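You operate a simulated robot arm through the tools that you are given. There is no shell and no other tool. Be economical: measure what you need, move in short steps, check, and stop when the job is done.

The job below is to be done with a simulated robot arm. You get a single attempt, and the scene is never put back.

TASK
Get the pump going: stopper in, clamps on, air flushed out, motor running.
Fine: the blue stopper goes into the rinse bottle; hold FAST till the display stops showing AIR, then press RUN.

It is judged by the outcome, as a careful person would: the job done as asked, and still so three seconds after it is handed in. It fails if anything else is knocked over, pushed out of place, dropped, spilled or broken. Lids that push on must go on centred and level and be pressed home; caps that screw on are set level and turned clockwise until they are tight.

THE ROBOT
A 7-joint arm with a two-finger parallel gripper on a trunk, on a base that drives. Base frame: it is fixed to the floor where the robot stands at the start and does not move with it; the origin is under the middle of the robot, x ahead of it, y to its left, z up. Readings come in cm, rad, newtons and seconds.
With the tool pointing down near the work surface it reaches from about 36 to 78 cm from the robot's upright axis, wherever it stands. Its first joint turns from -2.897 to 2.897 rad. Places, roughly: left clamp lever [70, -80, 100]; left pump dial [90, -80, 110]; middle clamp lever [80, -90, 100]; middle pump dial [90, -80, 110]; pump run button [80, -110, 110]; pump slider [80, -90, 90]; right clamp lever [80, -90, 100]; right pump dial [100, -80, 110]; speed dial [80, -100, 110]. Payload 3.91 kg.
The TCP is the grasp point between the finger pads, 3 cm short of the fingertips. In the tool frame z runs along the fingers and y along their closing line. The gripper opens to 11 cm. The fingers are 2 cm wide and 1 cm thick; the gripper's body (4.8 by 11.2 cm) begins 5.5 cm behind the TCP.
Orientation is that of the tool frame in the base frame, as [roll, pitch, yaw] about the fixed x, y, z axes, in that order (R = Rz(yaw) Ry(pitch) Rx(roll)). With the fingers straight down and closing along the base's y, the tool's x points along the base's -x, its y along +y and its z along -z.

THE INTERFACE
- The arm moves only by the tool play_rows. Its argument "moves" is a list of rows, each a list of 6 numbers: the shift along the base's x, y, z in m, then the turn, a rotation vector about the base's x, y, z in rad. In form: [[dx, dy, dz, rx, ry, rz], ...]. A call has 1 to 10 rows; each row is the pose to reach, as a shift and turn from the pose commanded when the call began. "hand" is the gripper command, from -1 (fully open) to 1 (shut), values between in proportion, set as the call begins (left out, the last holds). Each row takes 0.2 s and may step no farther than 5 cm and 0.15 rad from the row before; otherwise, or with a gripper value out of range, the whole call is refused. Where a pose cannot be reached the arm comes as near as it can. A force on the tool above 40 N (or 10 N above the force at the start of the call, whichever is more), or a blocked arm, ends the call early, and 0.2 s more pass. Each finger travels about 15.3 cm/s and halts on what it meets, pressing with about 28 N; the grip force reading is that of the motor and also rises with nothing between the fingers. The clock runs only during rows and for 0.2 s after the last one: add rows that repeat a pose to give the fingers time. The reply holds the time, the measured pose of the TCP, the force on the tool along the base axes, the opening and the grip force, in the units named above and with some noise, with the torque about the TCP (base axes, N m) and any sound that the robot's microphone picked up.
- Cameras (640 x 400 px; columns grow to the right, rows downward): "scene" is now at [-1.18, 9.44, 160.36]; the picture's right is [-0.65, -0.76, 0.00], its down [-0.48, 0.41, -0.78] and it looks along [0.59, -0.50, -0.63] (base axes); focal length 260 px, centre (320, 200). "wrist" rides on the gripper at [7.7, 0.7, -11.4] in the tool frame; the picture's right is [-0.09, 1.00, 0.00], its down [-0.80, -0.07, -0.59] and it looks along [-0.59, -0.05, 0.80] (tool axes); focal length 270 px, centre (320, 200). There is no depth. A picture from a camera that has moved, and an enlarged one, comes with that camera's place and axes in the base frame and with its lens.
- get_image(camera): a new picture of that camera. No time passes.
- slide_trunk(by): slides the trunk up (or, below 0, down) by that many cm; the arm and the scene camera ride with it, the base frame stays. It gives what a move gives, with no picture.
- steer(legs): drives the robot by 1 to 6 legs, each [ahead, turn to the left] in cm and rad, along the robot's own axes; the way and the turn of a leg run together, so that a leg with both is an arc; at most 150 cm and 3.142 rad a leg. The arm and the cameras ride along, it lands a little off, and it stops where it bumps. It gives what a move gives.
- turn_head(pan, tilt): turns the head with the scene camera to pan (to the left, within 2.705 rad either way) and tilt (down, from -0.506 to 1.204), counted from straight ahead of the robot. It gives what a move gives.
- close_up(camera, box): a new picture of the part [left, top, right, bottom] of that camera's present view, enlarged. No time passes.
- job_done(): hands the job in; it is judged then, once.

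Work in short steps. Places have to be worked out from the pictures, the camera data and where the tool is seen: move nearer, look again, correct. Check each grasp and each placing, and mend what went wrong. You have 120 turns and 78 pictures in all, those below and enlarged ones among them. Open the gripper and draw the arm clear of the work before you hand the job in, unless the task says otherwise; then end with one line.

The tools are called after "Emit:" as name(argument=value, ...) on one line, values as JSON. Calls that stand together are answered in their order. play_rows: Moves the arm, as the interface text tells. Its arguments: {"type":"object","properties":{"moves":{"type":"array","items":{"type":"array","items":{"type":"number"}}},"hand":{"type":"number"}},"required":["moves"]} The other tools are called the same way: slide_trunk (by) slides the trunk up or down; steer (legs) drives the base; turn_head (pan, tilt) turns the head that bears the scene camera; get_image (camera) takes a picture; close_up (camera, box) takes an enlarged picture of a part of a camera's view; job_done () hands the job in.

At the start:

```text
time: 0.0
tool_pos: [19.17, -40.53, 133.12]
orientation: [3.141, -0.002, 3.141]
contact_force: [0.1, 0.3, -0.5]
wrist_torque: [0.02, 0.02, 0.0]
opening: 10.98
grip_force: 0.0
trunk travel left (down, up): [-57.5, 3.5]
robot x, y, heading: [-0.01, -0.05, 0.003]
head pan, tilt: [-0.705, 0.677]
```

scene: 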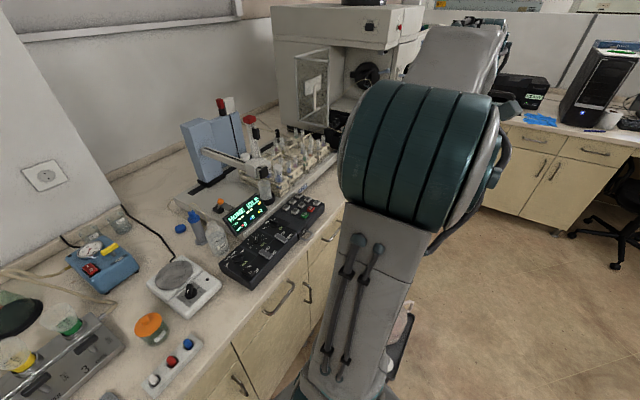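
wrist: 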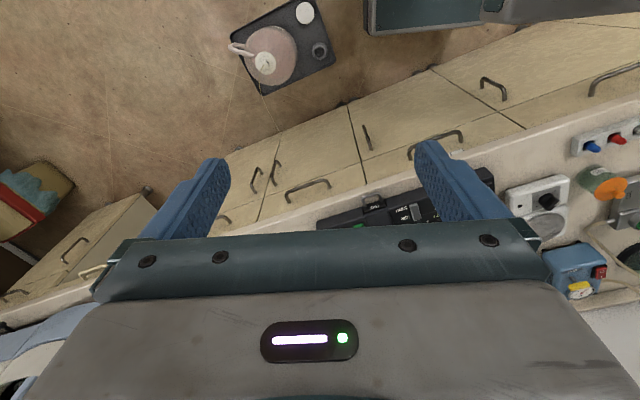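

The scene shows a bench with a black control pad and a pump area; I'll enlarge the area around the display and bottle.

Emit:
close_up(camera="scene", box=[160, 80, 350, 300])

Emit:
close_up(camera="scene", box=[210, 180, 340, 290])

```text
1.82 times, centred on (255, 190) of scene
camera zoom: at [-1.18, 9.44, 160.36], right [-0.65, -0.76, 0.0], down [-0.48, 0.41, -0.78], along [0.59, -0.5, -0.63], focal length 472 px, centre (438, 218)
```

zoom: 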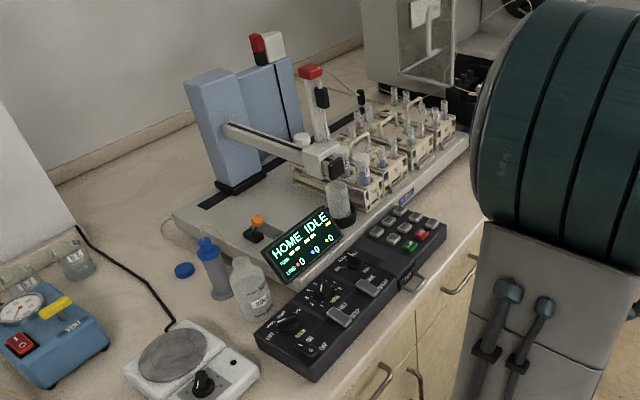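

```text
3.64 times, centred on (275, 235) of scene
camera zoom: at [-1.18, 9.44, 160.36], right [-0.65, -0.76, 0.0], down [-0.48, 0.41, -0.78], along [0.59, -0.5, -0.63], focal length 944 px, centre (484, 73)
```

zoom: 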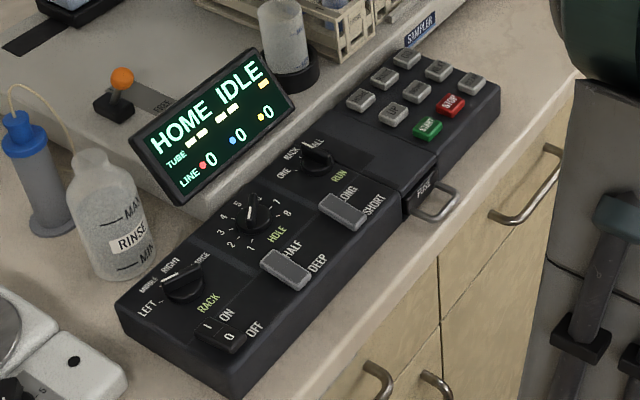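

The sampler isn't the pump; the pump lies farther right, hidden behind my arm. I turn right to see it.

Emit:
steer(legs=[[0, -0.8]])

Emit:
turn_head(pan=0.0, tilt=0.5)

Emit:
get_image(camera="scene")

```text
time: 2.5
tool_pos: [-15.62, -42.01, 133.06]
orientation: [3.141, -0.001, 2.345]
contact_force: [-0.1, -0.2, 0.2]
wrist_torque: [0.01, 0.04, 0.03]
opening: 10.98
grip_force: 0.1
trunk travel left (down, up): [-57.5, 3.5]
robot x, y, heading: [0.06, -0.3, -0.799]
head pan, tilt: [-0.705, 0.677]
```

```text
time: 3.6
tool_pos: [-15.64, -42.07, 133.09]
orientation: [3.141, 0.001, 2.344]
contact_force: [-0.3, 0.1, -0.6]
wrist_torque: [0.03, -0.02, 0.02]
opening: 10.99
grip_force: 0.0
trunk travel left (down, up): [-57.5, 3.5]
robot x, y, heading: [-0.09, 0.14, -0.801]
head pan, tilt: [0.0, 0.499]
```

```text
73 pictures are left
camera scene: at [11.66, 9.43, 161.93], right [-0.72, -0.7, 0.0], down [-0.33, 0.34, -0.88], along [0.61, -0.63, -0.48], focal length 260 px, centre (320, 200)
```

scene: 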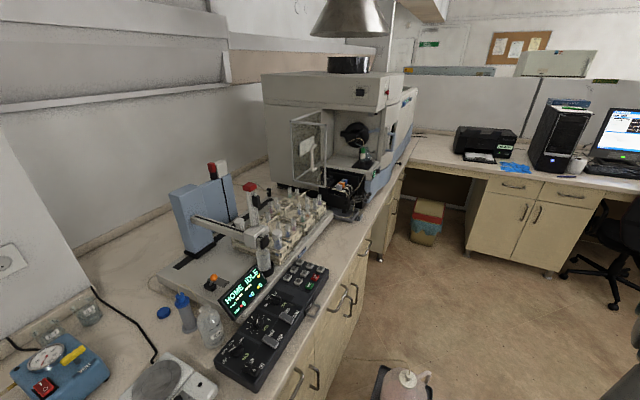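

Now the pump shows below the instrument box, right of the sampler. I enlarge both the pump and the rinse bottle area.

Emit:
close_up(camera="scene", box=[280, 100, 420, 230])

Emit:
close_up(camera="scene", box=[140, 240, 270, 360])

```text
3.08 times, centred on (350, 165) of scene
camera zoom: at [11.66, 9.43, 161.93], right [-0.72, -0.7, 0.0], down [-0.33, 0.34, -0.88], along [0.61, -0.63, -0.48], focal length 799 px, centre (228, 308)
```

zoom: 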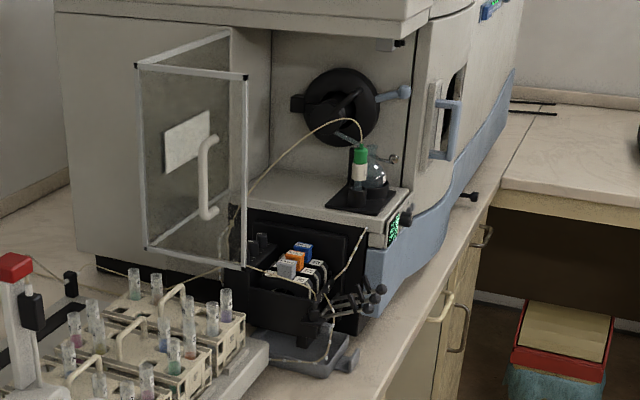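

```text
3.33 times, centred on (205, 300) of scene
camera zoom: at [11.66, 9.43, 161.93], right [-0.72, -0.7, 0.0], down [-0.33, 0.34, -0.88], along [0.61, -0.63, -0.48], focal length 866 px, centre (703, -133)
```

zoom: 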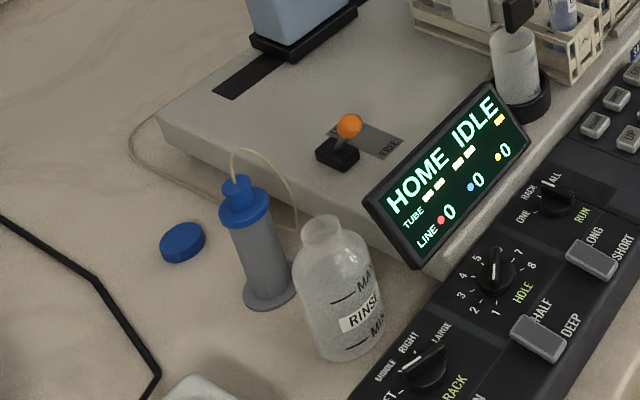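

The blue stopper with its tube stands in a grey holder next to the RINSE bottle (about [73,0]); the pump with three clamps is beyond. I start with the stopper: turn back and look at it squarely.

Emit:
steer(legs=[[0, 0.85]])

Emit:
turn_head(pan=-0.1, tilt=0.85)

Emit:
get_image(camera="scene")

```text
time: 6.2
tool_pos: [21.27, -39.44, 132.95]
orientation: [-3.14, 0.002, -3.09]
contact_force: [0.1, -0.3, -0.8]
wrist_torque: [0.01, 0.04, -0.01]
opening: 10.99
grip_force: 0.1
trunk travel left (down, up): [-57.5, 3.5]
robot x, y, heading: [0.3, -0.48, 0.053]
head pan, tilt: [0.0, 0.499]
```

```text
time: 7.0
tool_pos: [21.28, -39.6, 133.07]
orientation: [3.14, 0.001, -3.089]
contact_force: [-0.3, -0.1, -0.4]
wrist_torque: [0.03, -0.02, 0.02]
opening: 11.01
grip_force: 0.0
trunk travel left (down, up): [-57.5, 3.5]
robot x, y, heading: [-0.12, -0.31, 0.053]
head pan, tilt: [-0.099, 0.85]
```

```text
70 pictures are left
camera scene: at [-0.67, 14.21, 158.94], right [-0.05, -1.0, 0.0], down [-0.75, 0.04, -0.66], along [0.66, -0.03, -0.75], focal length 260 px, centre (320, 200)
```

scene: 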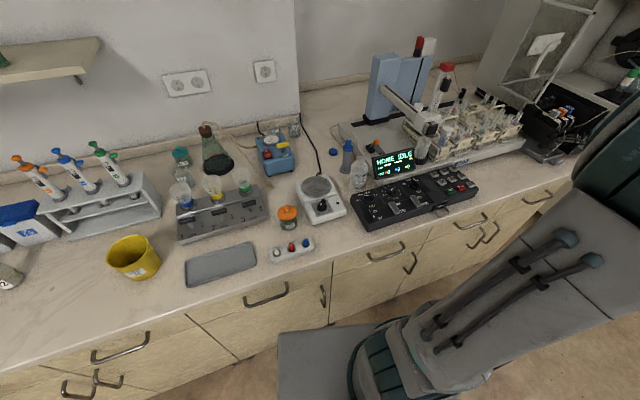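

I move the arm over the front of the bench so that the wrist camera sees the stopper and bottle.

Emit:
play_rows(moves=[[0.03, 0.04, 0, 0, 0, 0], [0.06, 0.08, 0, 0, 0, 0], [0.09, 0.12, 0, 0, 0, 0], [0.12, 0.16, 0, 0, 0, 0], [0.15, 0.2, 0, 0, 0, 0], [0.18, 0.24, 0, 0, 0, 0], [0.21, 0.28, 0, 0, 0, 0], [0.24, 0.32, 0, 0, 0, 0], [0.265, 0.36, 0, 0, 0, 0], [0.29, 0.39, 0, 0, 0, 0]], hand=-1)

Emit:
get_image(camera="wrist")

Emit:
get_image(camera="scene")

```text
time: 9.2
tool_pos: [50.46, -0.3, 132.95]
orientation: [-3.141, 0.001, -3.09]
contact_force: [-0.2, -0.7, -0.5]
wrist_torque: [-0.03, 0.02, 0.02]
opening: 10.98
grip_force: 0.0
trunk travel left (down, up): [-57.5, 3.5]
robot x, y, heading: [0.11, -0.39, 0.047]
head pan, tilt: [-0.099, 0.85]
```

```text
69 pictures are left
camera wrist: at [42.84, 0.07, 144.36], right [0.04, 1.0, 0.0], down [0.8, -0.03, 0.59], along [0.59, -0.02, -0.8], focal length 270 px, centre (320, 200)
```

wrist: 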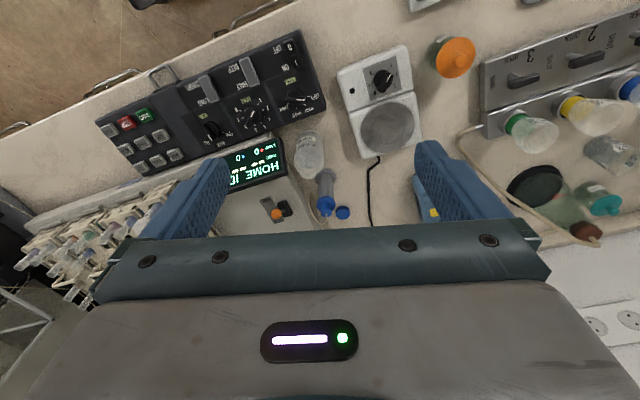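

```text
68 pictures are left
camera scene: at [-0.58, 14.27, 158.93], right [-0.05, -1.0, 0.0], down [-0.75, 0.04, -0.66], along [0.66, -0.03, -0.75], focal length 260 px, centre (320, 200)
```

scene: 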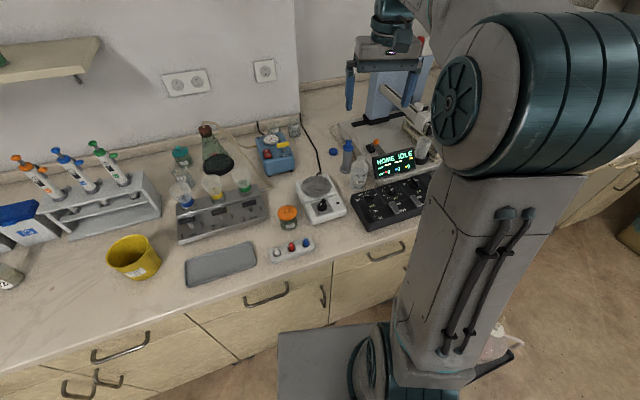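

Triangulating puts the stopper's top near [73.8, 0.7, 104]. I enlarge for detail.

Emit:
close_up(camera="wrist", box=[270, 120, 380, 230])

Emit:
close_up(camera="scene", box=[320, 120, 400, 200])

```text
3.64 times, centred on (325, 175) of wrist
camera zoom: at [42.84, 0.07, 144.36], right [0.04, 1.0, 0.0], down [0.8, -0.03, 0.59], along [0.59, -0.02, -0.8], focal length 983 px, centre (302, 291)
```

zoom: 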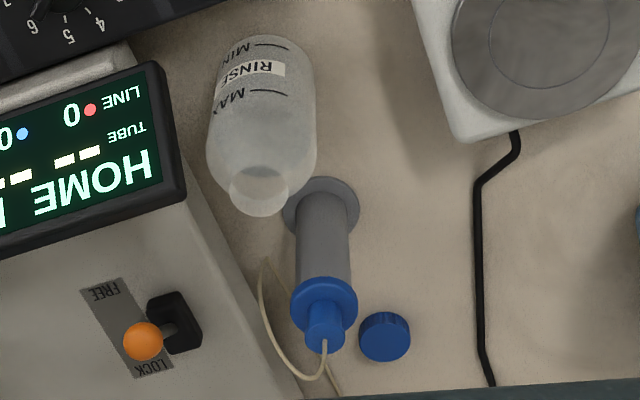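

```text
5.00 times, centred on (360, 160) of scene
camera zoom: at [-0.58, 14.27, 158.93], right [-0.05, -1.0, 0.0], down [-0.75, 0.04, -0.66], along [0.66, -0.03, -0.75], focal length 1299 px, centre (120, 400)
```

zoom: 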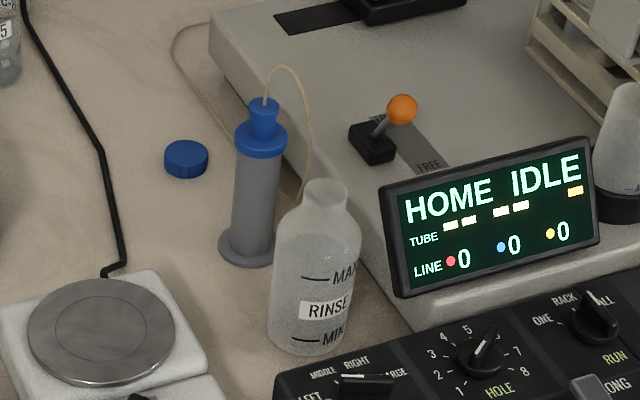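

Estimates: bench z≈88.5, stopper knob top ≈[77.5, 0.2, 102], flange z≈100, bottle mouth ≈[67.7, -2.9, 102.3]. I edge forward 4 cm for reach, then turn the wrist so the fingers close along x (the tube leaves toward −y).

Emit:
steer(legs=[[4, 0]])

Emit:
play_rows(moves=[[0, 0, 0, 0, 0, -0.15], [0, 0, 0, 0, 0, -0.3], [0, 0, 0, 0, 0, -0.45], [0, 0, 0, 0, 0, -0.6], [0, 0, 0, 0, 0, -0.75], [0, 0, 0, 0, 0, -0.9], [0, 0, 0, 0, 0, -1.05], [0, 0, 0, 0, 0, -1.2], [0, 0, 0, 0, 0, -1.35], [0, 0, 0, 0, 0, -1.5]], hand=-0.1)

```text
time: 10.1
tool_pos: [54.45, -0.17, 132.89]
orientation: [-3.141, -0.003, -3.092]
contact_force: [0.8, 0.1, -0.1]
wrist_torque: [0.01, 0.03, 0.02]
opening: 11.0
grip_force: 0.0
trunk travel left (down, up): [-57.5, 3.5]
robot x, y, heading: [4.31, 0.3, 0.053]
head pan, tilt: [-0.099, 0.85]
```

```text
time: 12.3
tool_pos: [54.35, -0.2, 132.98]
orientation: [-3.141, 0.0, 1.689]
contact_force: [-0.3, 0.4, -0.8]
wrist_torque: [0.01, 0.0, 0.0]
opening: 6.03
grip_force: 0.0
trunk travel left (down, up): [-57.5, 3.5]
robot x, y, heading: [4.36, 0.14, 0.056]
head pan, tilt: [-0.099, 0.85]
```

The wrist turned. Now I bring the tool above the stopper, fingertips still ~9 cm over it, and look.

Emit:
play_rows(moves=[[0.045, 0.001, -0.01, 0, 0, -0.05], [0.09, 0.002, -0.03, 0, 0, -0.1], [0.13, 0.003, -0.05, 0, 0, -0.12], [0.165, 0.003, -0.08, 0, 0, -0.12], [0.2, 0.005, -0.11, 0, 0, -0.12], [0.226, 0.005, -0.14, 0, 0, -0.12], [0.226, 0.005, -0.14, 0, 0, -0.12]], hand=-0.1)

Emit:
get_image(camera="wrist")

Emit:
close_up(camera="scene", box=[300, 80, 420, 200])

```text
time: 13.9
tool_pos: [76.83, 0.42, 119.15]
orientation: [-3.141, 0.0, 1.573]
contact_force: [0.8, 0.2, -0.2]
wrist_torque: [0.03, 0.0, 0.01]
opening: 6.06
grip_force: 0.2
trunk travel left (down, up): [-57.5, 3.5]
robot x, y, heading: [3.83, 0.4, 0.049]
head pan, tilt: [-0.099, 0.85]
```

```text
65 pictures are left
camera wrist: at [77.7, 8.12, 130.51], right [1.0, -0.09, 0.0], down [-0.07, -0.8, 0.59], along [-0.05, -0.59, -0.8], focal length 270 px, centre (320, 200)
```

wrist: 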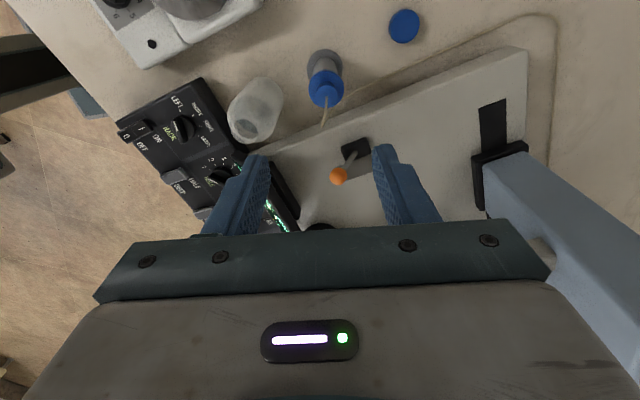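

```text
3.33 times, centred on (360, 140) of scene
camera zoom: at [3.3, 14.43, 158.93], right [-0.05, -1.0, 0.0], down [-0.75, 0.04, -0.66], along [0.66, -0.03, -0.75], focal length 866 px, centre (187, 400)
```

zoom: 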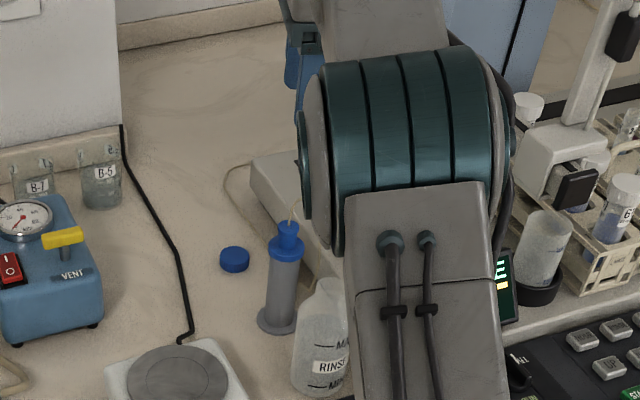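

I enlarge the wrist view around the stopper to refine its centre.

Emit:
close_up(camera="wrist", box=[220, 30, 380, 150])

```text
3.33 times, centred on (300, 90) of wrist
camera zoom: at [77.7, 8.12, 130.51], right [1.0, -0.09, 0.0], down [-0.07, -0.8, 0.59], along [-0.05, -0.59, -0.8], focal length 901 px, centre (387, 567)
```

zoom: 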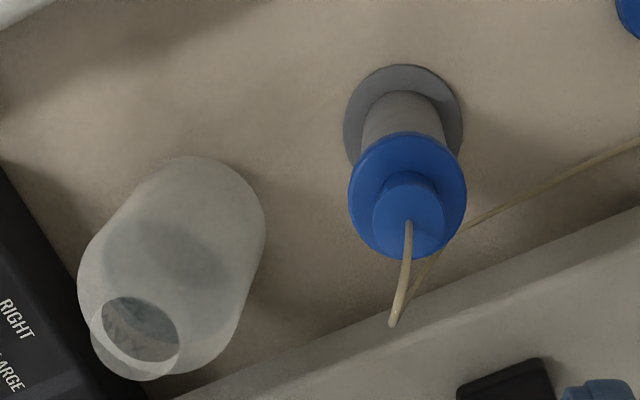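

Stopper axis ≈[77.75, 0.4]; knob ~2.2 cm wide above a 3.8 cm flange. I descend around the knob with fingertips just above the flange.

Emit:
play_rows(moves=[[0.009, 0, -0.04, 0, 0, 0], [0.009, 0, -0.08, 0, 0, 0], [0.009, 0, -0.12, 0, 0, 0], [0.009, 0, -0.14, 0, 0, 0], [0.009, 0, -0.15, 0, 0, 0], [0.009, 0, -0.155, 0, 0, 0], [0.009, 0, -0.155, 0, 0, 0]], hand=-0.1)

Emit:
get_image(camera="wrist")

Emit:
close_up(camera="scene", box=[310, 80, 400, 190])

```text
time: 15.5
tool_pos: [77.82, 0.39, 103.51]
orientation: [3.141, 0.001, 1.572]
contact_force: [-1.0, -0.8, 0.9]
wrist_torque: [0.0, -0.03, -0.01]
opening: 6.05
grip_force: 0.0
trunk travel left (down, up): [-57.5, 3.5]
robot x, y, heading: [3.86, 0.68, 0.046]
head pan, tilt: [-0.099, 0.85]
```

```text
62 pictures are left
camera wrist: at [78.58, 8.13, 114.87], right [1.0, -0.09, 0.0], down [-0.07, -0.8, 0.59], along [-0.05, -0.59, -0.8], focal length 270 px, centre (320, 200)
```

wrist: 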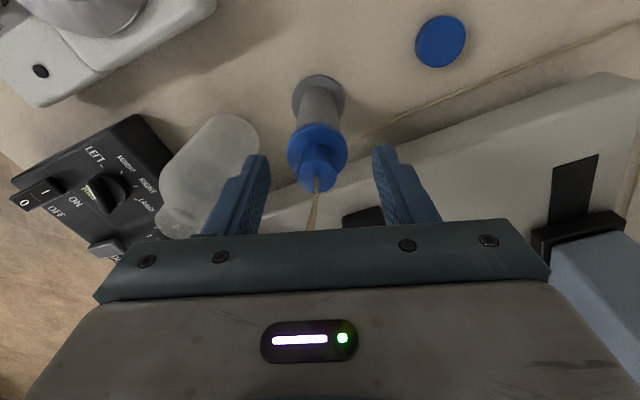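

```text
3.64 times, centred on (355, 135) of scene
camera zoom: at [3.34, 14.43, 158.93], right [-0.05, -1.0, 0.0], down [-0.75, 0.04, -0.66], along [0.66, -0.03, -0.75], focal length 944 px, centre (193, 436)
```

zoom: 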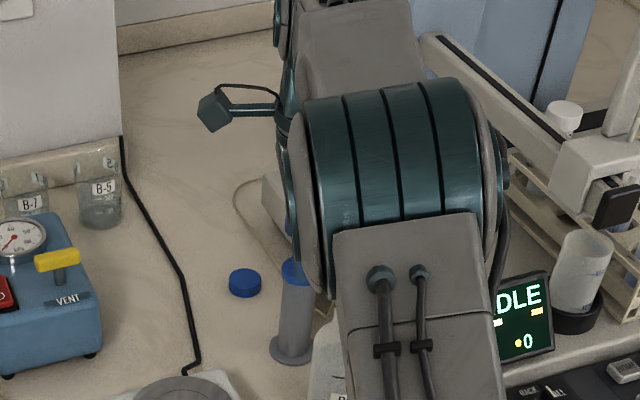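

Alignment looks good laterally. I enlarge to see how far the flange still is beneath the fingertips.

Emit:
close_up(camera="wrist", box=[260, 110, 380, 220])

```text
3.64 times, centred on (320, 165) of wrist
camera zoom: at [78.58, 8.13, 114.87], right [1.0, -0.09, 0.0], down [-0.07, -0.8, 0.59], along [-0.05, -0.59, -0.8], focal length 983 px, centre (320, 327)
```

zoom: 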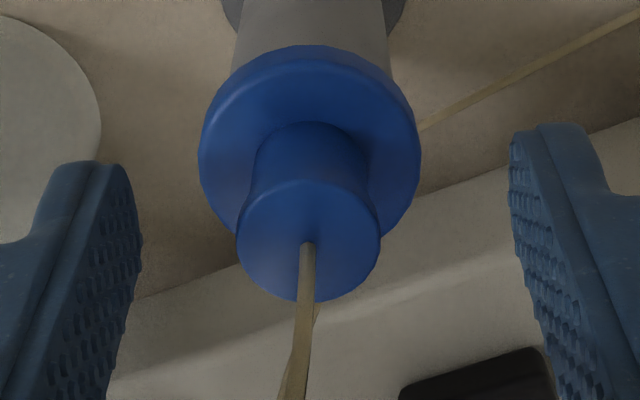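

Flange top ≈99.1, knob top ≈102.2, so I lower 0.9 cm more and close on the knob.

Emit:
play_rows(moves=[[-0.001, 0, -0.009, 0, 0, 0], [-0.001, 0, -0.009, 0, 0, 0]])

Emit:
play_rows(moves=[[0, 0, 0, 0, 0, 0], [0, 0, 0, 0, 0, 0], [0, 0, 0, 0, 0, 0]], hand=1)

Emit:
close_up(camera="wrist", box=[240, 90, 400, 220])

```text
time: 16.1
tool_pos: [77.7, 0.36, 102.67]
orientation: [3.141, -0.001, 1.573]
contact_force: [0.3, 0.5, -0.6]
wrist_torque: [-0.02, 0.01, 0.0]
opening: 6.04
grip_force: 0.1
trunk travel left (down, up): [-57.5, 3.5]
robot x, y, heading: [4.25, 0.34, 0.052]
head pan, tilt: [-0.099, 0.85]
```

```text
time: 16.9
tool_pos: [77.66, 0.41, 102.53]
orientation: [-3.14, 0.0, 1.573]
contact_force: [0.1, -0.1, -0.6]
wrist_torque: [-0.02, 0.04, 0.03]
opening: 1.83
grip_force: 28.2
trunk travel left (down, up): [-57.5, 3.5]
robot x, y, heading: [3.94, 0.2, 0.054]
head pan, tilt: [-0.099, 0.85]
```

```text
3.08 times, centred on (320, 155) of wrist
camera zoom: at [78.53, 8.09, 114.03], right [1.0, -0.09, 0.0], down [-0.07, -0.8, 0.59], along [-0.05, -0.59, -0.8], focal length 832 px, centre (320, 338)
```

zoom: 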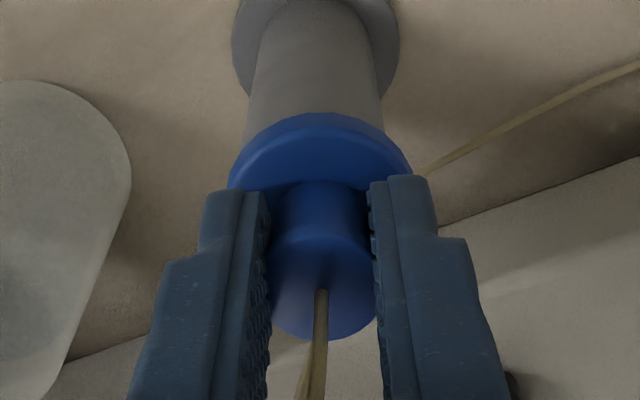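

The knob is gripped at 1.83 cm. I lift 8 cm and check what comes out below.

Emit:
play_rows(moves=[[0, 0, 0.02, 0, 0, 0], [0, 0, 0.05, 0, 0, 0], [0, 0, 0.08, 0, 0, 0], [0, 0, 0.1, 0, 0, 0], [0, 0, 0.1, 0, 0, 0]])

Emit:
get_image(camera="wrist")

Emit:
close_up(camera="scene", box=[310, 70, 400, 190])

```text
time: 18.1
tool_pos: [77.6, 0.39, 112.54]
orientation: [-3.14, 0.0, 1.573]
contact_force: [-1.0, -0.1, 0.0]
wrist_torque: [0.0, -0.01, -0.03]
opening: 1.86
grip_force: 27.9
trunk travel left (down, up): [-57.5, 3.5]
robot x, y, heading: [4.16, 0.19, 0.05]
head pan, tilt: [-0.099, 0.85]
```

```text
58 pictures are left
camera wrist: at [78.48, 7.99, 123.93], right [1.0, -0.09, 0.0], down [-0.07, -0.8, 0.59], along [-0.05, -0.59, -0.8], focal length 270 px, centre (320, 200)
```

wrist: 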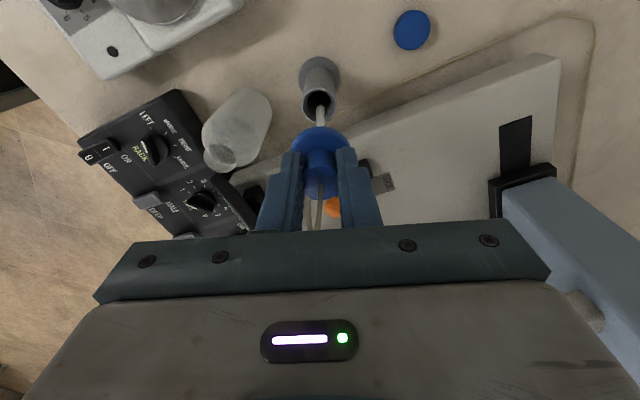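

```text
3.33 times, centred on (355, 130) of scene
camera zoom: at [3.35, 14.43, 158.93], right [-0.05, -1.0, 0.0], down [-0.75, 0.04, -0.66], along [0.66, -0.03, -0.75], focal length 866 px, centre (203, 433)
```

zoom: 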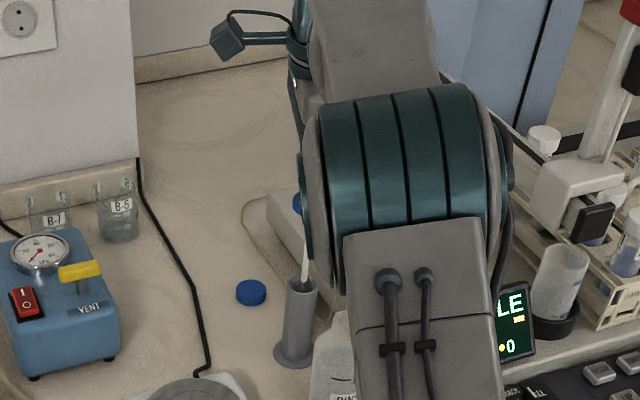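

A thin dip tube hangs below and is still in the holder; I raise another 5 cm and look.

Emit:
play_rows(moves=[[0, 0, 0.025, 0, 0, 0], [0, 0, 0.05, 0, 0, 0], [0, 0, 0.05, 0, 0, 0]])

Emit:
close_up(camera="wrist", box=[190, 50, 390, 200])

```text
time: 18.9
tool_pos: [77.65, 0.25, 117.51]
orientation: [-3.141, 0.0, 1.572]
contact_force: [0.2, -0.3, 0.1]
wrist_torque: [0.04, 0.01, -0.02]
opening: 1.85
grip_force: 28.3
trunk travel left (down, up): [-57.5, 3.5]
robot x, y, heading: [3.86, 0.06, 0.05]
head pan, tilt: [-0.099, 0.85]
```

```text
2.67 times, centred on (290, 125) of wrist
camera zoom: at [78.48, 8.02, 128.92], right [1.0, -0.09, 0.0], down [-0.07, -0.8, 0.59], along [-0.05, -0.59, -0.8], focal length 721 px, centre (400, 400)
```

zoom: 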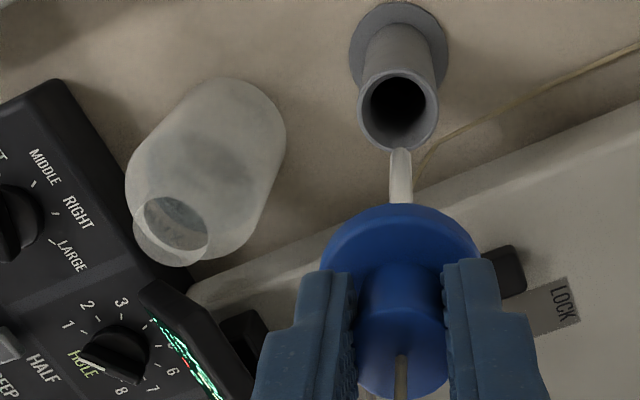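

The dip tube is clear of the holder (tip ≈104). Bottle mouth ≈[68.5, -2.6, 102.3]; I raise 2 cm and move above it.

Emit:
play_rows(moves=[[0, 0, 0.02, 0, 0, 0], [-0.03, -0.01, 0.02, 0, 0, 0], [-0.06, -0.02, 0.02, 0, 0, 0], [-0.0915, -0.0285, 0.02, 0, 0, 0], [-0.0915, -0.0285, 0.02, 0, 0, 0]])

Emit:
close_up(camera="wrist", box=[240, 50, 400, 200])

Emit:
get_image(camera="scene")

```text
time: 20.1
tool_pos: [68.53, -2.53, 119.6]
orientation: [-3.14, -0.001, 1.572]
contact_force: [0.3, 0.2, 0.0]
wrist_torque: [-0.01, 0.04, 0.07]
opening: 1.85
grip_force: 28.4
trunk travel left (down, up): [-57.5, 3.5]
robot x, y, heading: [4.1, -0.01, 0.051]
head pan, tilt: [-0.099, 0.85]
```

```text
2.67 times, centred on (320, 125) of wrist
camera zoom: at [69.36, 5.24, 130.97], right [1.0, -0.09, 0.0], down [-0.07, -0.8, 0.59], along [-0.05, -0.59, -0.8], focal length 721 px, centre (320, 400)
```

zoom: 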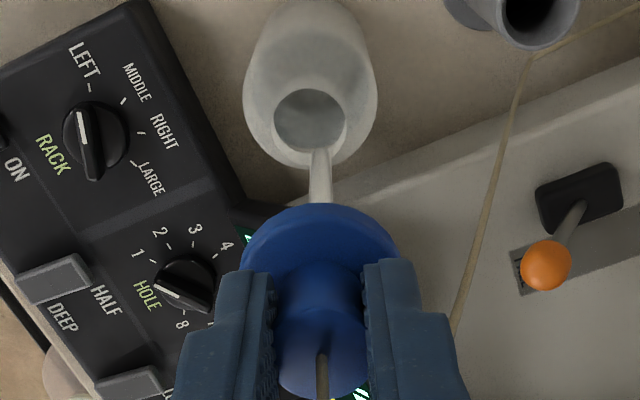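

```text
54 pictures are left
camera scene: at [3.37, 14.44, 158.93], right [-0.05, -1.0, 0.0], down [-0.75, 0.04, -0.66], along [0.66, -0.03, -0.75], focal length 260 px, centre (320, 200)
```

scene: 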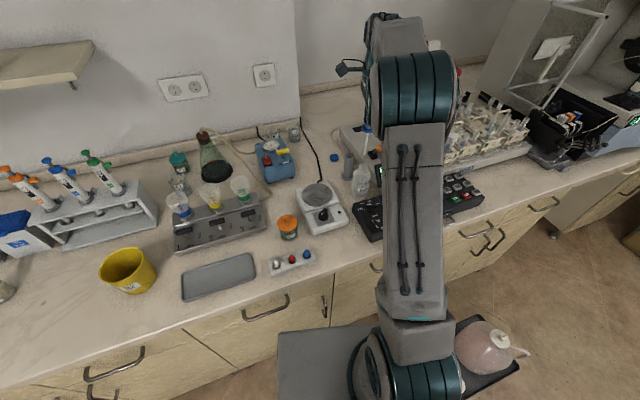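

Axially the y is right; the mouth lies ~0.4 cm toward −x. I correct and lower until the tip is just above the mouth.

Emit:
play_rows(moves=[[-0.004, 0, 0, 0, 0, 0], [-0.004, 0, -0.025, 0, 0, 0], [-0.004, 0, -0.025, 0, 0, 0]])

Emit:
close_up(camera="wrist", box=[240, 50, 400, 200])

Emit:
close_up(camera="scene", box=[320, 110, 400, 200])

```text
time: 20.9
tool_pos: [68.08, -2.54, 117.14]
orientation: [3.141, 0.0, 1.572]
contact_force: [0.3, -0.3, -0.5]
wrist_torque: [0.02, 0.02, -0.05]
opening: 1.82
grip_force: 28.3
trunk travel left (down, up): [-57.5, 3.5]
robot x, y, heading: [4.19, 0.23, 0.051]
head pan, tilt: [-0.099, 0.85]
```

```text
2.67 times, centred on (320, 125) of wrist
camera zoom: at [68.93, 5.2, 128.5], right [1.0, -0.09, 0.0], down [-0.07, -0.8, 0.59], along [-0.05, -0.59, -0.8], focal length 721 px, centre (320, 400)
```

zoom: 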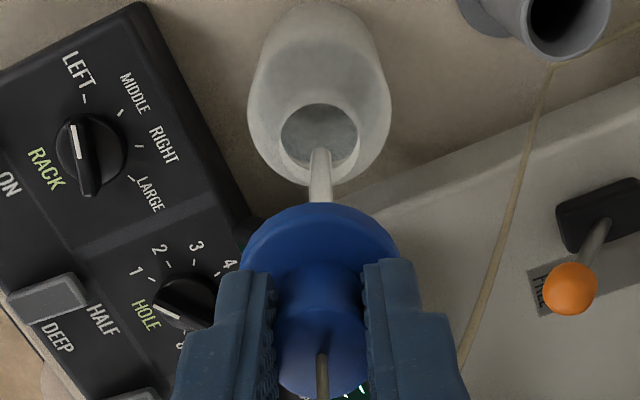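

```text
4.44 times, centred on (360, 155) of scene
camera zoom: at [3.33, 14.43, 158.93], right [-0.05, -1.0, 0.0], down [-0.75, 0.04, -0.66], along [0.66, -0.03, -0.75], focal length 1154 px, centre (142, 400)
```

zoom: 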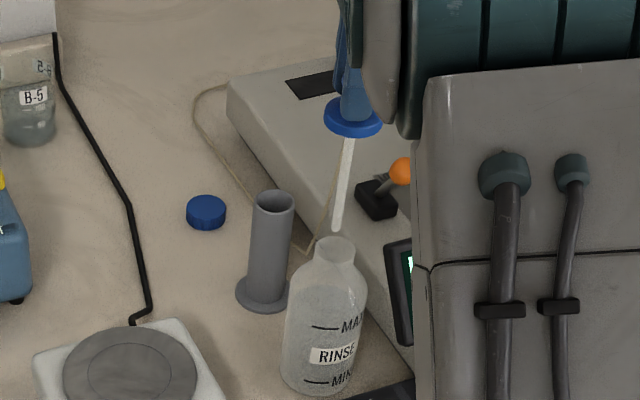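

The tip lines up with the mouth in both views. I lower the dip tube into the bottle, staying short of the flange seating.

Emit:
play_rows(moves=[[0, 0, -0.015, 0, 0, 0], [0, 0, -0.03, 0, 0, 0], [0, 0, -0.05, 0, 0, 0], [0, 0, -0.07, 0, 0, 0], [0, 0, -0.085, 0, 0, 0], [0, 0, -0.085, 0, 0, 0]])

Emit:
close_up(camera="wrist", box=[240, 50, 400, 200])

Emit:
close_up(camera="scene", box=[320, 110, 400, 200])

```text
time: 22.3
tool_pos: [68.25, -2.63, 108.56]
orientation: [-3.141, 0.0, 1.573]
contact_force: [0.3, 0.1, -0.4]
wrist_torque: [-0.02, 0.01, 0.01]
opening: 1.86
grip_force: 27.9
trunk travel left (down, up): [-57.5, 3.5]
robot x, y, heading: [4.17, 0.21, 0.05]
head pan, tilt: [-0.099, 0.85]
```

```text
2.67 times, centred on (320, 125) of wrist
camera zoom: at [69.04, 5.23, 119.96], right [1.0, -0.09, 0.0], down [-0.07, -0.8, 0.59], along [-0.05, -0.59, -0.8], focal length 721 px, centre (320, 400)
```

zoom: 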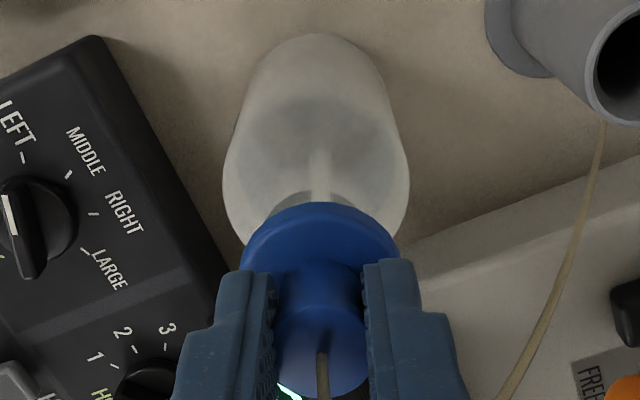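

```text
4.44 times, centred on (360, 155) of scene
camera zoom: at [3.34, 14.43, 158.93], right [-0.05, -1.0, 0.0], down [-0.75, 0.04, -0.66], along [0.66, -0.03, -0.75], focal length 1154 px, centre (142, 400)
```

zoom: 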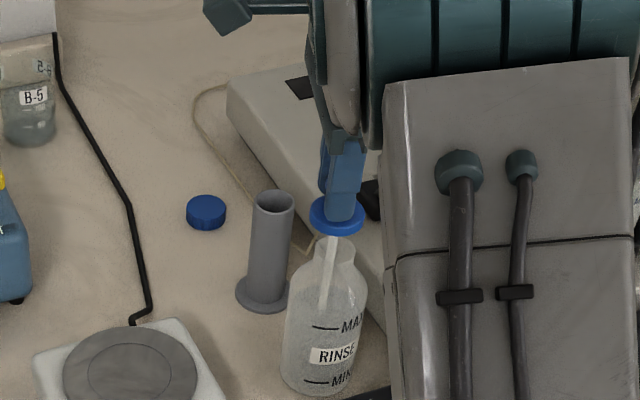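

Dip tube is inside and the flange is centred over the mouth. I press down in small steps, watching the force.

Emit:
play_rows(moves=[[0, 0, -0.01, 0, 0, 0], [0, 0, -0.02, 0, 0, 0], [0, 0, -0.026, 0, 0, 0], [0, 0, -0.029, 0, 0, 0], [0, 0, -0.032, 0, 0, 0], [0, 0, -0.035, 0, 0, 0], [0, 0, -0.038, 0, 0, 0]])

Emit:
close_up(camera="scene", box=[320, 110, 400, 200])

```text
time: 24.1
tool_pos: [68.22, -2.48, 105.39]
orientation: [3.132, 0.001, 1.574]
contact_force: [-3.8, -1.2, 14.8]
wrist_torque: [-0.06, 0.32, -0.04]
opening: 1.87
grip_force: 27.9
trunk travel left (down, up): [-57.5, 3.5]
robot x, y, heading: [4.02, 0.28, 0.053]
head pan, tilt: [-0.099, 0.85]
stopped in row 7: the force on the tool passed its limit (the readings are from after the stop); the commanded pose is now the measured one
```

```text
4.44 times, centred on (360, 155) of scene
camera zoom: at [3.12, 14.45, 158.9], right [-0.05, -1.0, 0.0], down [-0.75, 0.04, -0.66], along [0.66, -0.03, -0.75], focal length 1154 px, centre (142, 400)
```

zoom: 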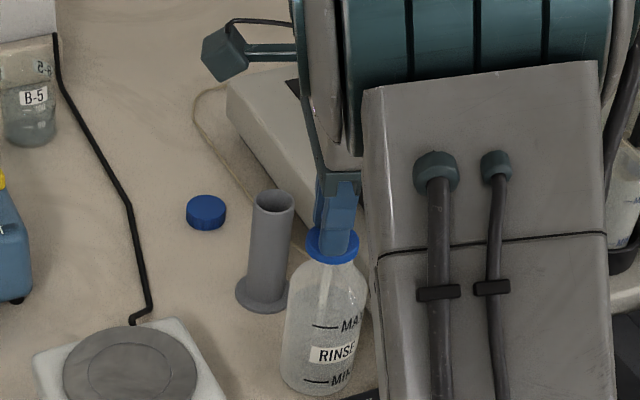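

Force peaked at z≈105.4, just the expected seating height. I check from the wrist and then open.

Emit:
close_up(camera="wrist", box=[240, 70, 400, 220])

Emit:
play_rows(moves=[[0, 0, 0, 0, 0, 0], [0, 0, 0, 0, 0, 0]], hand=-0.2)

Emit:
play_rows(moves=[[0, 0, 0.02, 0, 0, 0], [0, 0, 0.05, 0, 0, 0], [0, 0, 0.09, 0, 0, 0], [0, 0, 0.13, 0, 0, 0]])

Emit:
close_up(camera="wrist", box=[220, 40, 400, 200])

Emit:
close_up(camera="scene", box=[320, 110, 400, 200])

```text
2.67 times, centred on (320, 145) of wrist
camera zoom: at [68.89, 5.22, 116.69], right [1.0, -0.09, 0.01], down [-0.08, -0.8, 0.59], along [-0.04, -0.59, -0.8], focal length 721 px, centre (320, 347)
```

zoom: 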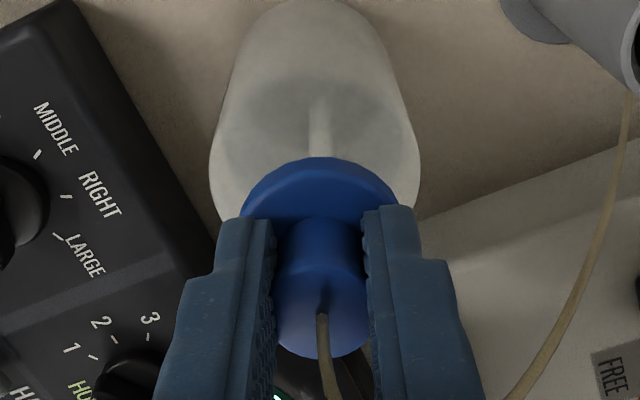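

```text
time: 24.7
tool_pos: [68.18, -2.58, 105.34]
orientation: [3.131, 0.0, 1.573]
contact_force: [-0.7, 0.6, 23.9]
wrist_torque: [-0.01, 0.74, -0.03]
opening: 6.59
grip_force: 0.1
trunk travel left (down, up): [-57.5, 3.5]
robot x, y, heading: [3.95, -0.08, 0.051]
head pan, tilt: [-0.099, 0.85]
```

```text
time: 25.7
tool_pos: [68.23, -2.57, 117.97]
orientation: [3.138, 0.001, 1.574]
contact_force: [-1.0, 0.0, -0.2]
wrist_torque: [0.03, -0.04, 0.02]
opening: 6.61
grip_force: 0.1
trunk travel left (down, up): [-57.5, 3.5]
robot x, y, heading: [3.84, 0.31, 0.053]
head pan, tilt: [-0.099, 0.85]
```

```text
2.50 times, centred on (310, 120) of wrist
camera zoom: at [68.99, 5.17, 129.46], right [1.0, -0.09, 0.01], down [-0.07, -0.8, 0.59], along [-0.05, -0.59, -0.8], focal length 676 px, centre (345, 400)
```

zoom: 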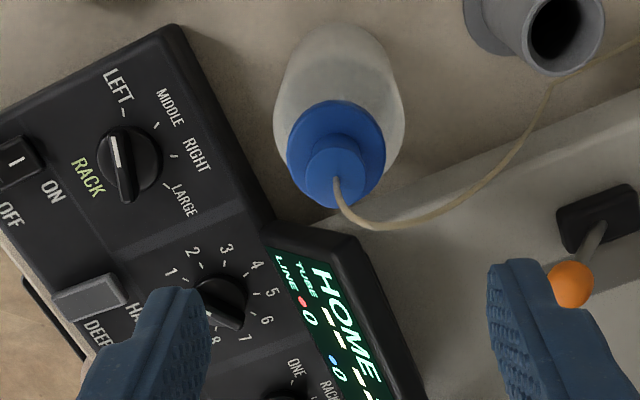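

```text
4.44 times, centred on (360, 155) of scene
camera zoom: at [3.31, 14.42, 158.93], right [-0.05, -1.0, 0.0], down [-0.75, 0.04, -0.66], along [0.66, -0.03, -0.75], focal length 1154 px, centre (142, 400)
```

zoom: 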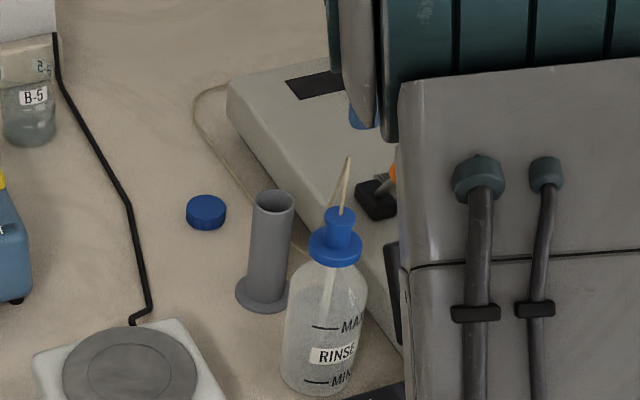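

The stopper sits level in the bottle. Next, the pump; a carboy on a tray stands on the floor near [29,-67], so I retract the arm and look at the floor on the right.

Emit:
play_rows(moves=[[-0.03, 0.0, 0.04, 0, 0, 0], [-0.07, 0, 0.08, 0, 0, 0], [-0.11, 0.0, 0.11, 0, 0, 0], [-0.15, 0, 0.14, 0, 0, 0], [-0.19, 0, 0.16, 0, 0, 0], [-0.22, 0, 0.18, 0, 0, 0]])

Emit:
turn_head(pan=-1.2, tilt=0.95)

Emit:
get_image(camera="scene")

```text
refused: row 2 steps farther than a row can; nothing moved
```

```text
time: 27.0
tool_pos: [68.27, -2.56, 117.95]
orientation: [3.134, -0.001, 1.573]
contact_force: [-0.5, 0.3, -0.2]
wrist_torque: [-0.03, 0.02, -0.02]
opening: 6.61
grip_force: 0.1
trunk travel left (down, up): [-57.5, 3.5]
robot x, y, heading: [4.03, 0.21, 0.051]
head pan, tilt: [-1.201, 0.949]
```

```text
45 pictures are left
camera scene: at [-1.49, 8.17, 158.18], right [-0.91, -0.41, 0.0], down [-0.33, 0.74, -0.58], along [0.24, -0.53, -0.81], focal length 260 px, centre (320, 200)
```

scene: 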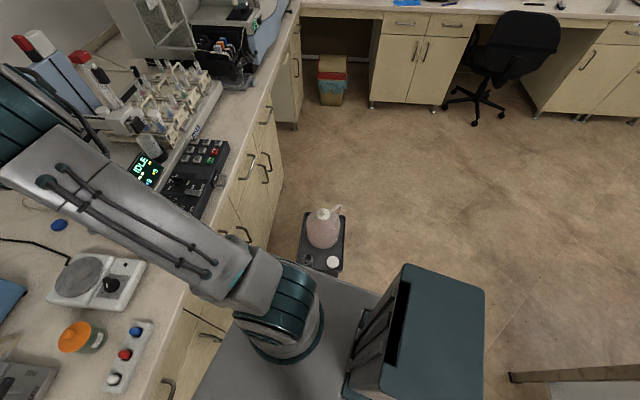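

The tray with carboy occupies roughly x 10–51, y −90…−42, so I need to go around it. I retract the arm and check the space behind.

Emit:
play_rows(moves=[[-0.02, 0.0, 0.04, 0, 0, 0], [-0.05, 0, 0.07, 0, 0, 0], [-0.09, 0.0, 0.09, 0, 0, 0], [-0.13, 0, 0.11, 0, 0, 0], [-0.17, 0, 0.13, 0, 0, 0], [-0.21, 0, 0.15, 0, 0, 0]])

Emit:
turn_head(pan=-2.2, tilt=0.7)

Emit:
get_image(camera="scene")

```text
time: 28.4
tool_pos: [47.15, -2.57, 133.13]
orientation: [3.134, 0.001, 1.575]
contact_force: [0.8, -0.1, -0.3]
wrist_torque: [0.04, 0.01, 0.01]
opening: 6.6
grip_force: 0.0
trunk travel left (down, up): [-57.5, 3.5]
robot x, y, heading: [3.87, 0.12, 0.051]
head pan, tilt: [-1.201, 0.949]
```

```text
time: 29.7
tool_pos: [47.38, -2.6, 132.92]
orientation: [3.135, -0.001, 1.574]
contact_force: [0.0, 0.2, 0.3]
wrist_torque: [-0.02, -0.01, 0.0]
opening: 6.6
grip_force: 0.1
trunk travel left (down, up): [-57.5, 3.5]
robot x, y, heading: [4.3, 0.13, 0.05]
head pan, tilt: [-2.201, 0.7]
```

```text
44 pictures are left
camera scene: at [-9.11, 7.69, 160.16], right [-0.84, 0.55, 0.0], down [0.35, 0.54, -0.76], along [-0.42, -0.64, -0.64], focal length 260 px, centre (320, 200)
```

scene: 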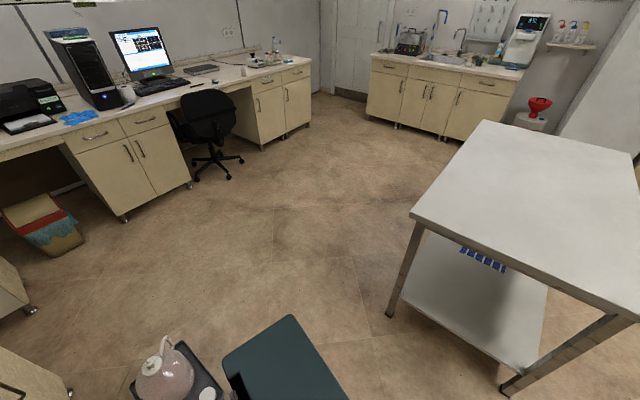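

Floor behind is clear to the table at x<−90. I back off, drive right around the tray, then turn to face the instrument and look.

Emit:
steer(legs=[[-40, 0], [0, -1.497], [130, 0], [0, 1.447], [15, 0]])

Emit:
turn_head(pan=0.4, tilt=0.6)

Emit:
get_image(camera="scene")

```text
time: 46.5
tool_pos: [38.11, -136.15, 132.91]
orientation: [3.135, 0.002, 1.519]
contact_force: [-0.3, -0.1, 0.0]
wrist_torque: [0.02, 0.03, 0.03]
opening: 6.6
grip_force: 0.1
trunk travel left (down, up): [-57.5, 3.5]
robot x, y, heading: [-4.76, -130.99, -0.005]
head pan, tilt: [-2.201, 0.7]
```

```text
time: 48.8
tool_pos: [38.05, -136.12, 133.09]
orientation: [3.134, 0.0, 1.519]
contact_force: [-0.3, 0.0, 0.1]
wrist_torque: [-0.01, -0.03, -0.01]
opening: 6.61
grip_force: 0.0
trunk travel left (down, up): [-57.5, 3.5]
robot x, y, heading: [-5.0, -131.22, -0.002]
head pan, tilt: [0.4, 0.6]
```

```text
43 pictures are left
camera scene: at [-4.53, -112.65, 161.02], right [0.39, -0.92, 0.0], down [-0.52, -0.22, -0.83], along [0.76, 0.32, -0.56], focal length 260 px, centre (320, 200)
```

scene: 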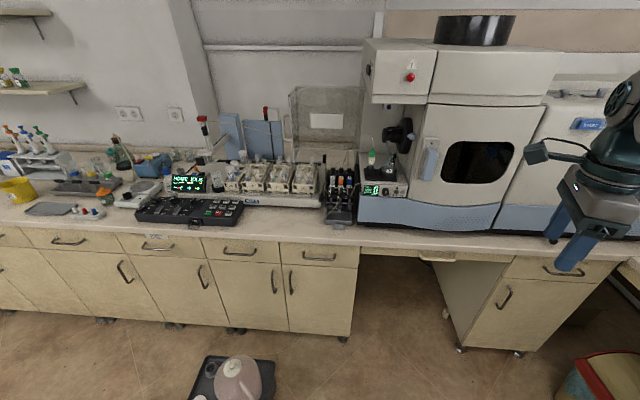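

Now the pump and its panel are in clear view; I enlarge them.

Emit:
close_up(camera="scene", box=[305, 140, 425, 240])

```text
4.00 times, centred on (365, 190) of scene
camera zoom: at [-4.53, -112.65, 161.02], right [0.39, -0.92, 0.0], down [-0.52, -0.22, -0.83], along [0.76, 0.32, -0.56], focal length 1039 px, centre (140, 240)
```

zoom: 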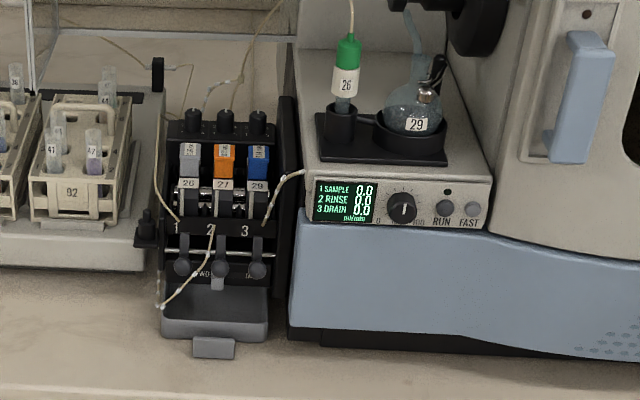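

Three clamp levers with black balls, RUN and FAST buttons and a display. I drive 26 cm closer and look again.

Emit:
steer(legs=[[26, 0]])

Emit:
turn_head(pan=0.55, tilt=0.75)

Emit:
get_image(camera="scene")

```text
time: 50.7
tool_pos: [64.06, -136.04, 132.91]
orientation: [3.134, 0.0, 1.521]
contact_force: [-0.4, -0.2, 0.4]
wrist_torque: [-0.01, 0.01, 0.03]
opening: 6.6
grip_force: 0.1
trunk travel left (down, up): [-57.5, 3.5]
robot x, y, heading: [20.91, -131.01, -0.001]
head pan, tilt: [0.4, 0.6]
```

```text
time: 51.4
tool_pos: [63.89, -136.24, 132.93]
orientation: [3.134, 0.0, 1.52]
contact_force: [-1.0, 0.3, 0.4]
wrist_torque: [-0.01, -0.01, -0.03]
opening: 6.59
grip_force: 0.0
trunk travel left (down, up): [-57.5, 3.5]
robot x, y, heading: [21.13, -130.88, 0.001]
head pan, tilt: [0.55, 0.75]
```

```text
41 pictures are left
camera scene: at [20.13, -111.76, 159.74], right [0.52, -0.85, 0.0], down [-0.58, -0.36, -0.73], along [0.62, 0.38, -0.68], focal length 260 px, centre (320, 200)
```

scene: 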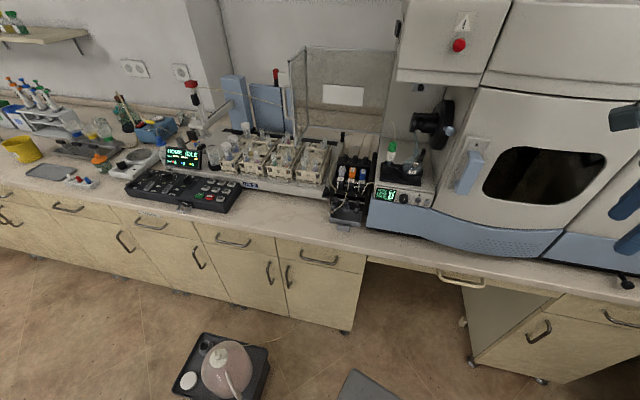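

Emit:
close_up(camera="scene", box=[320, 150, 390, 235])

Emit:
close_up(camera="scene", box=[365, 175, 445, 220])

```text
4.71 times, centred on (355, 192) of scene
camera zoom: at [20.13, -111.76, 159.74], right [0.52, -0.85, 0.0], down [-0.58, -0.36, -0.73], along [0.62, 0.38, -0.68], focal length 1222 px, centre (155, 235)
```

zoom: 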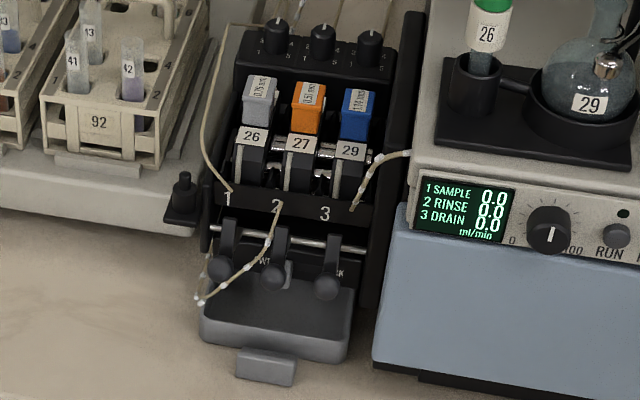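

```text
8.00 times, centred on (405, 198) of scene
camera zoom: at [20.13, -111.76, 159.74], right [0.52, -0.85, 0.0], down [-0.58, -0.36, -0.73], along [0.62, 0.38, -0.68], focal length 2078 px, centre (-360, 220)
```

zoom: 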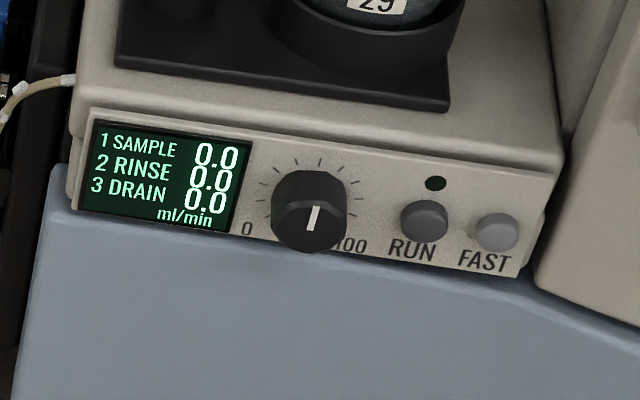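

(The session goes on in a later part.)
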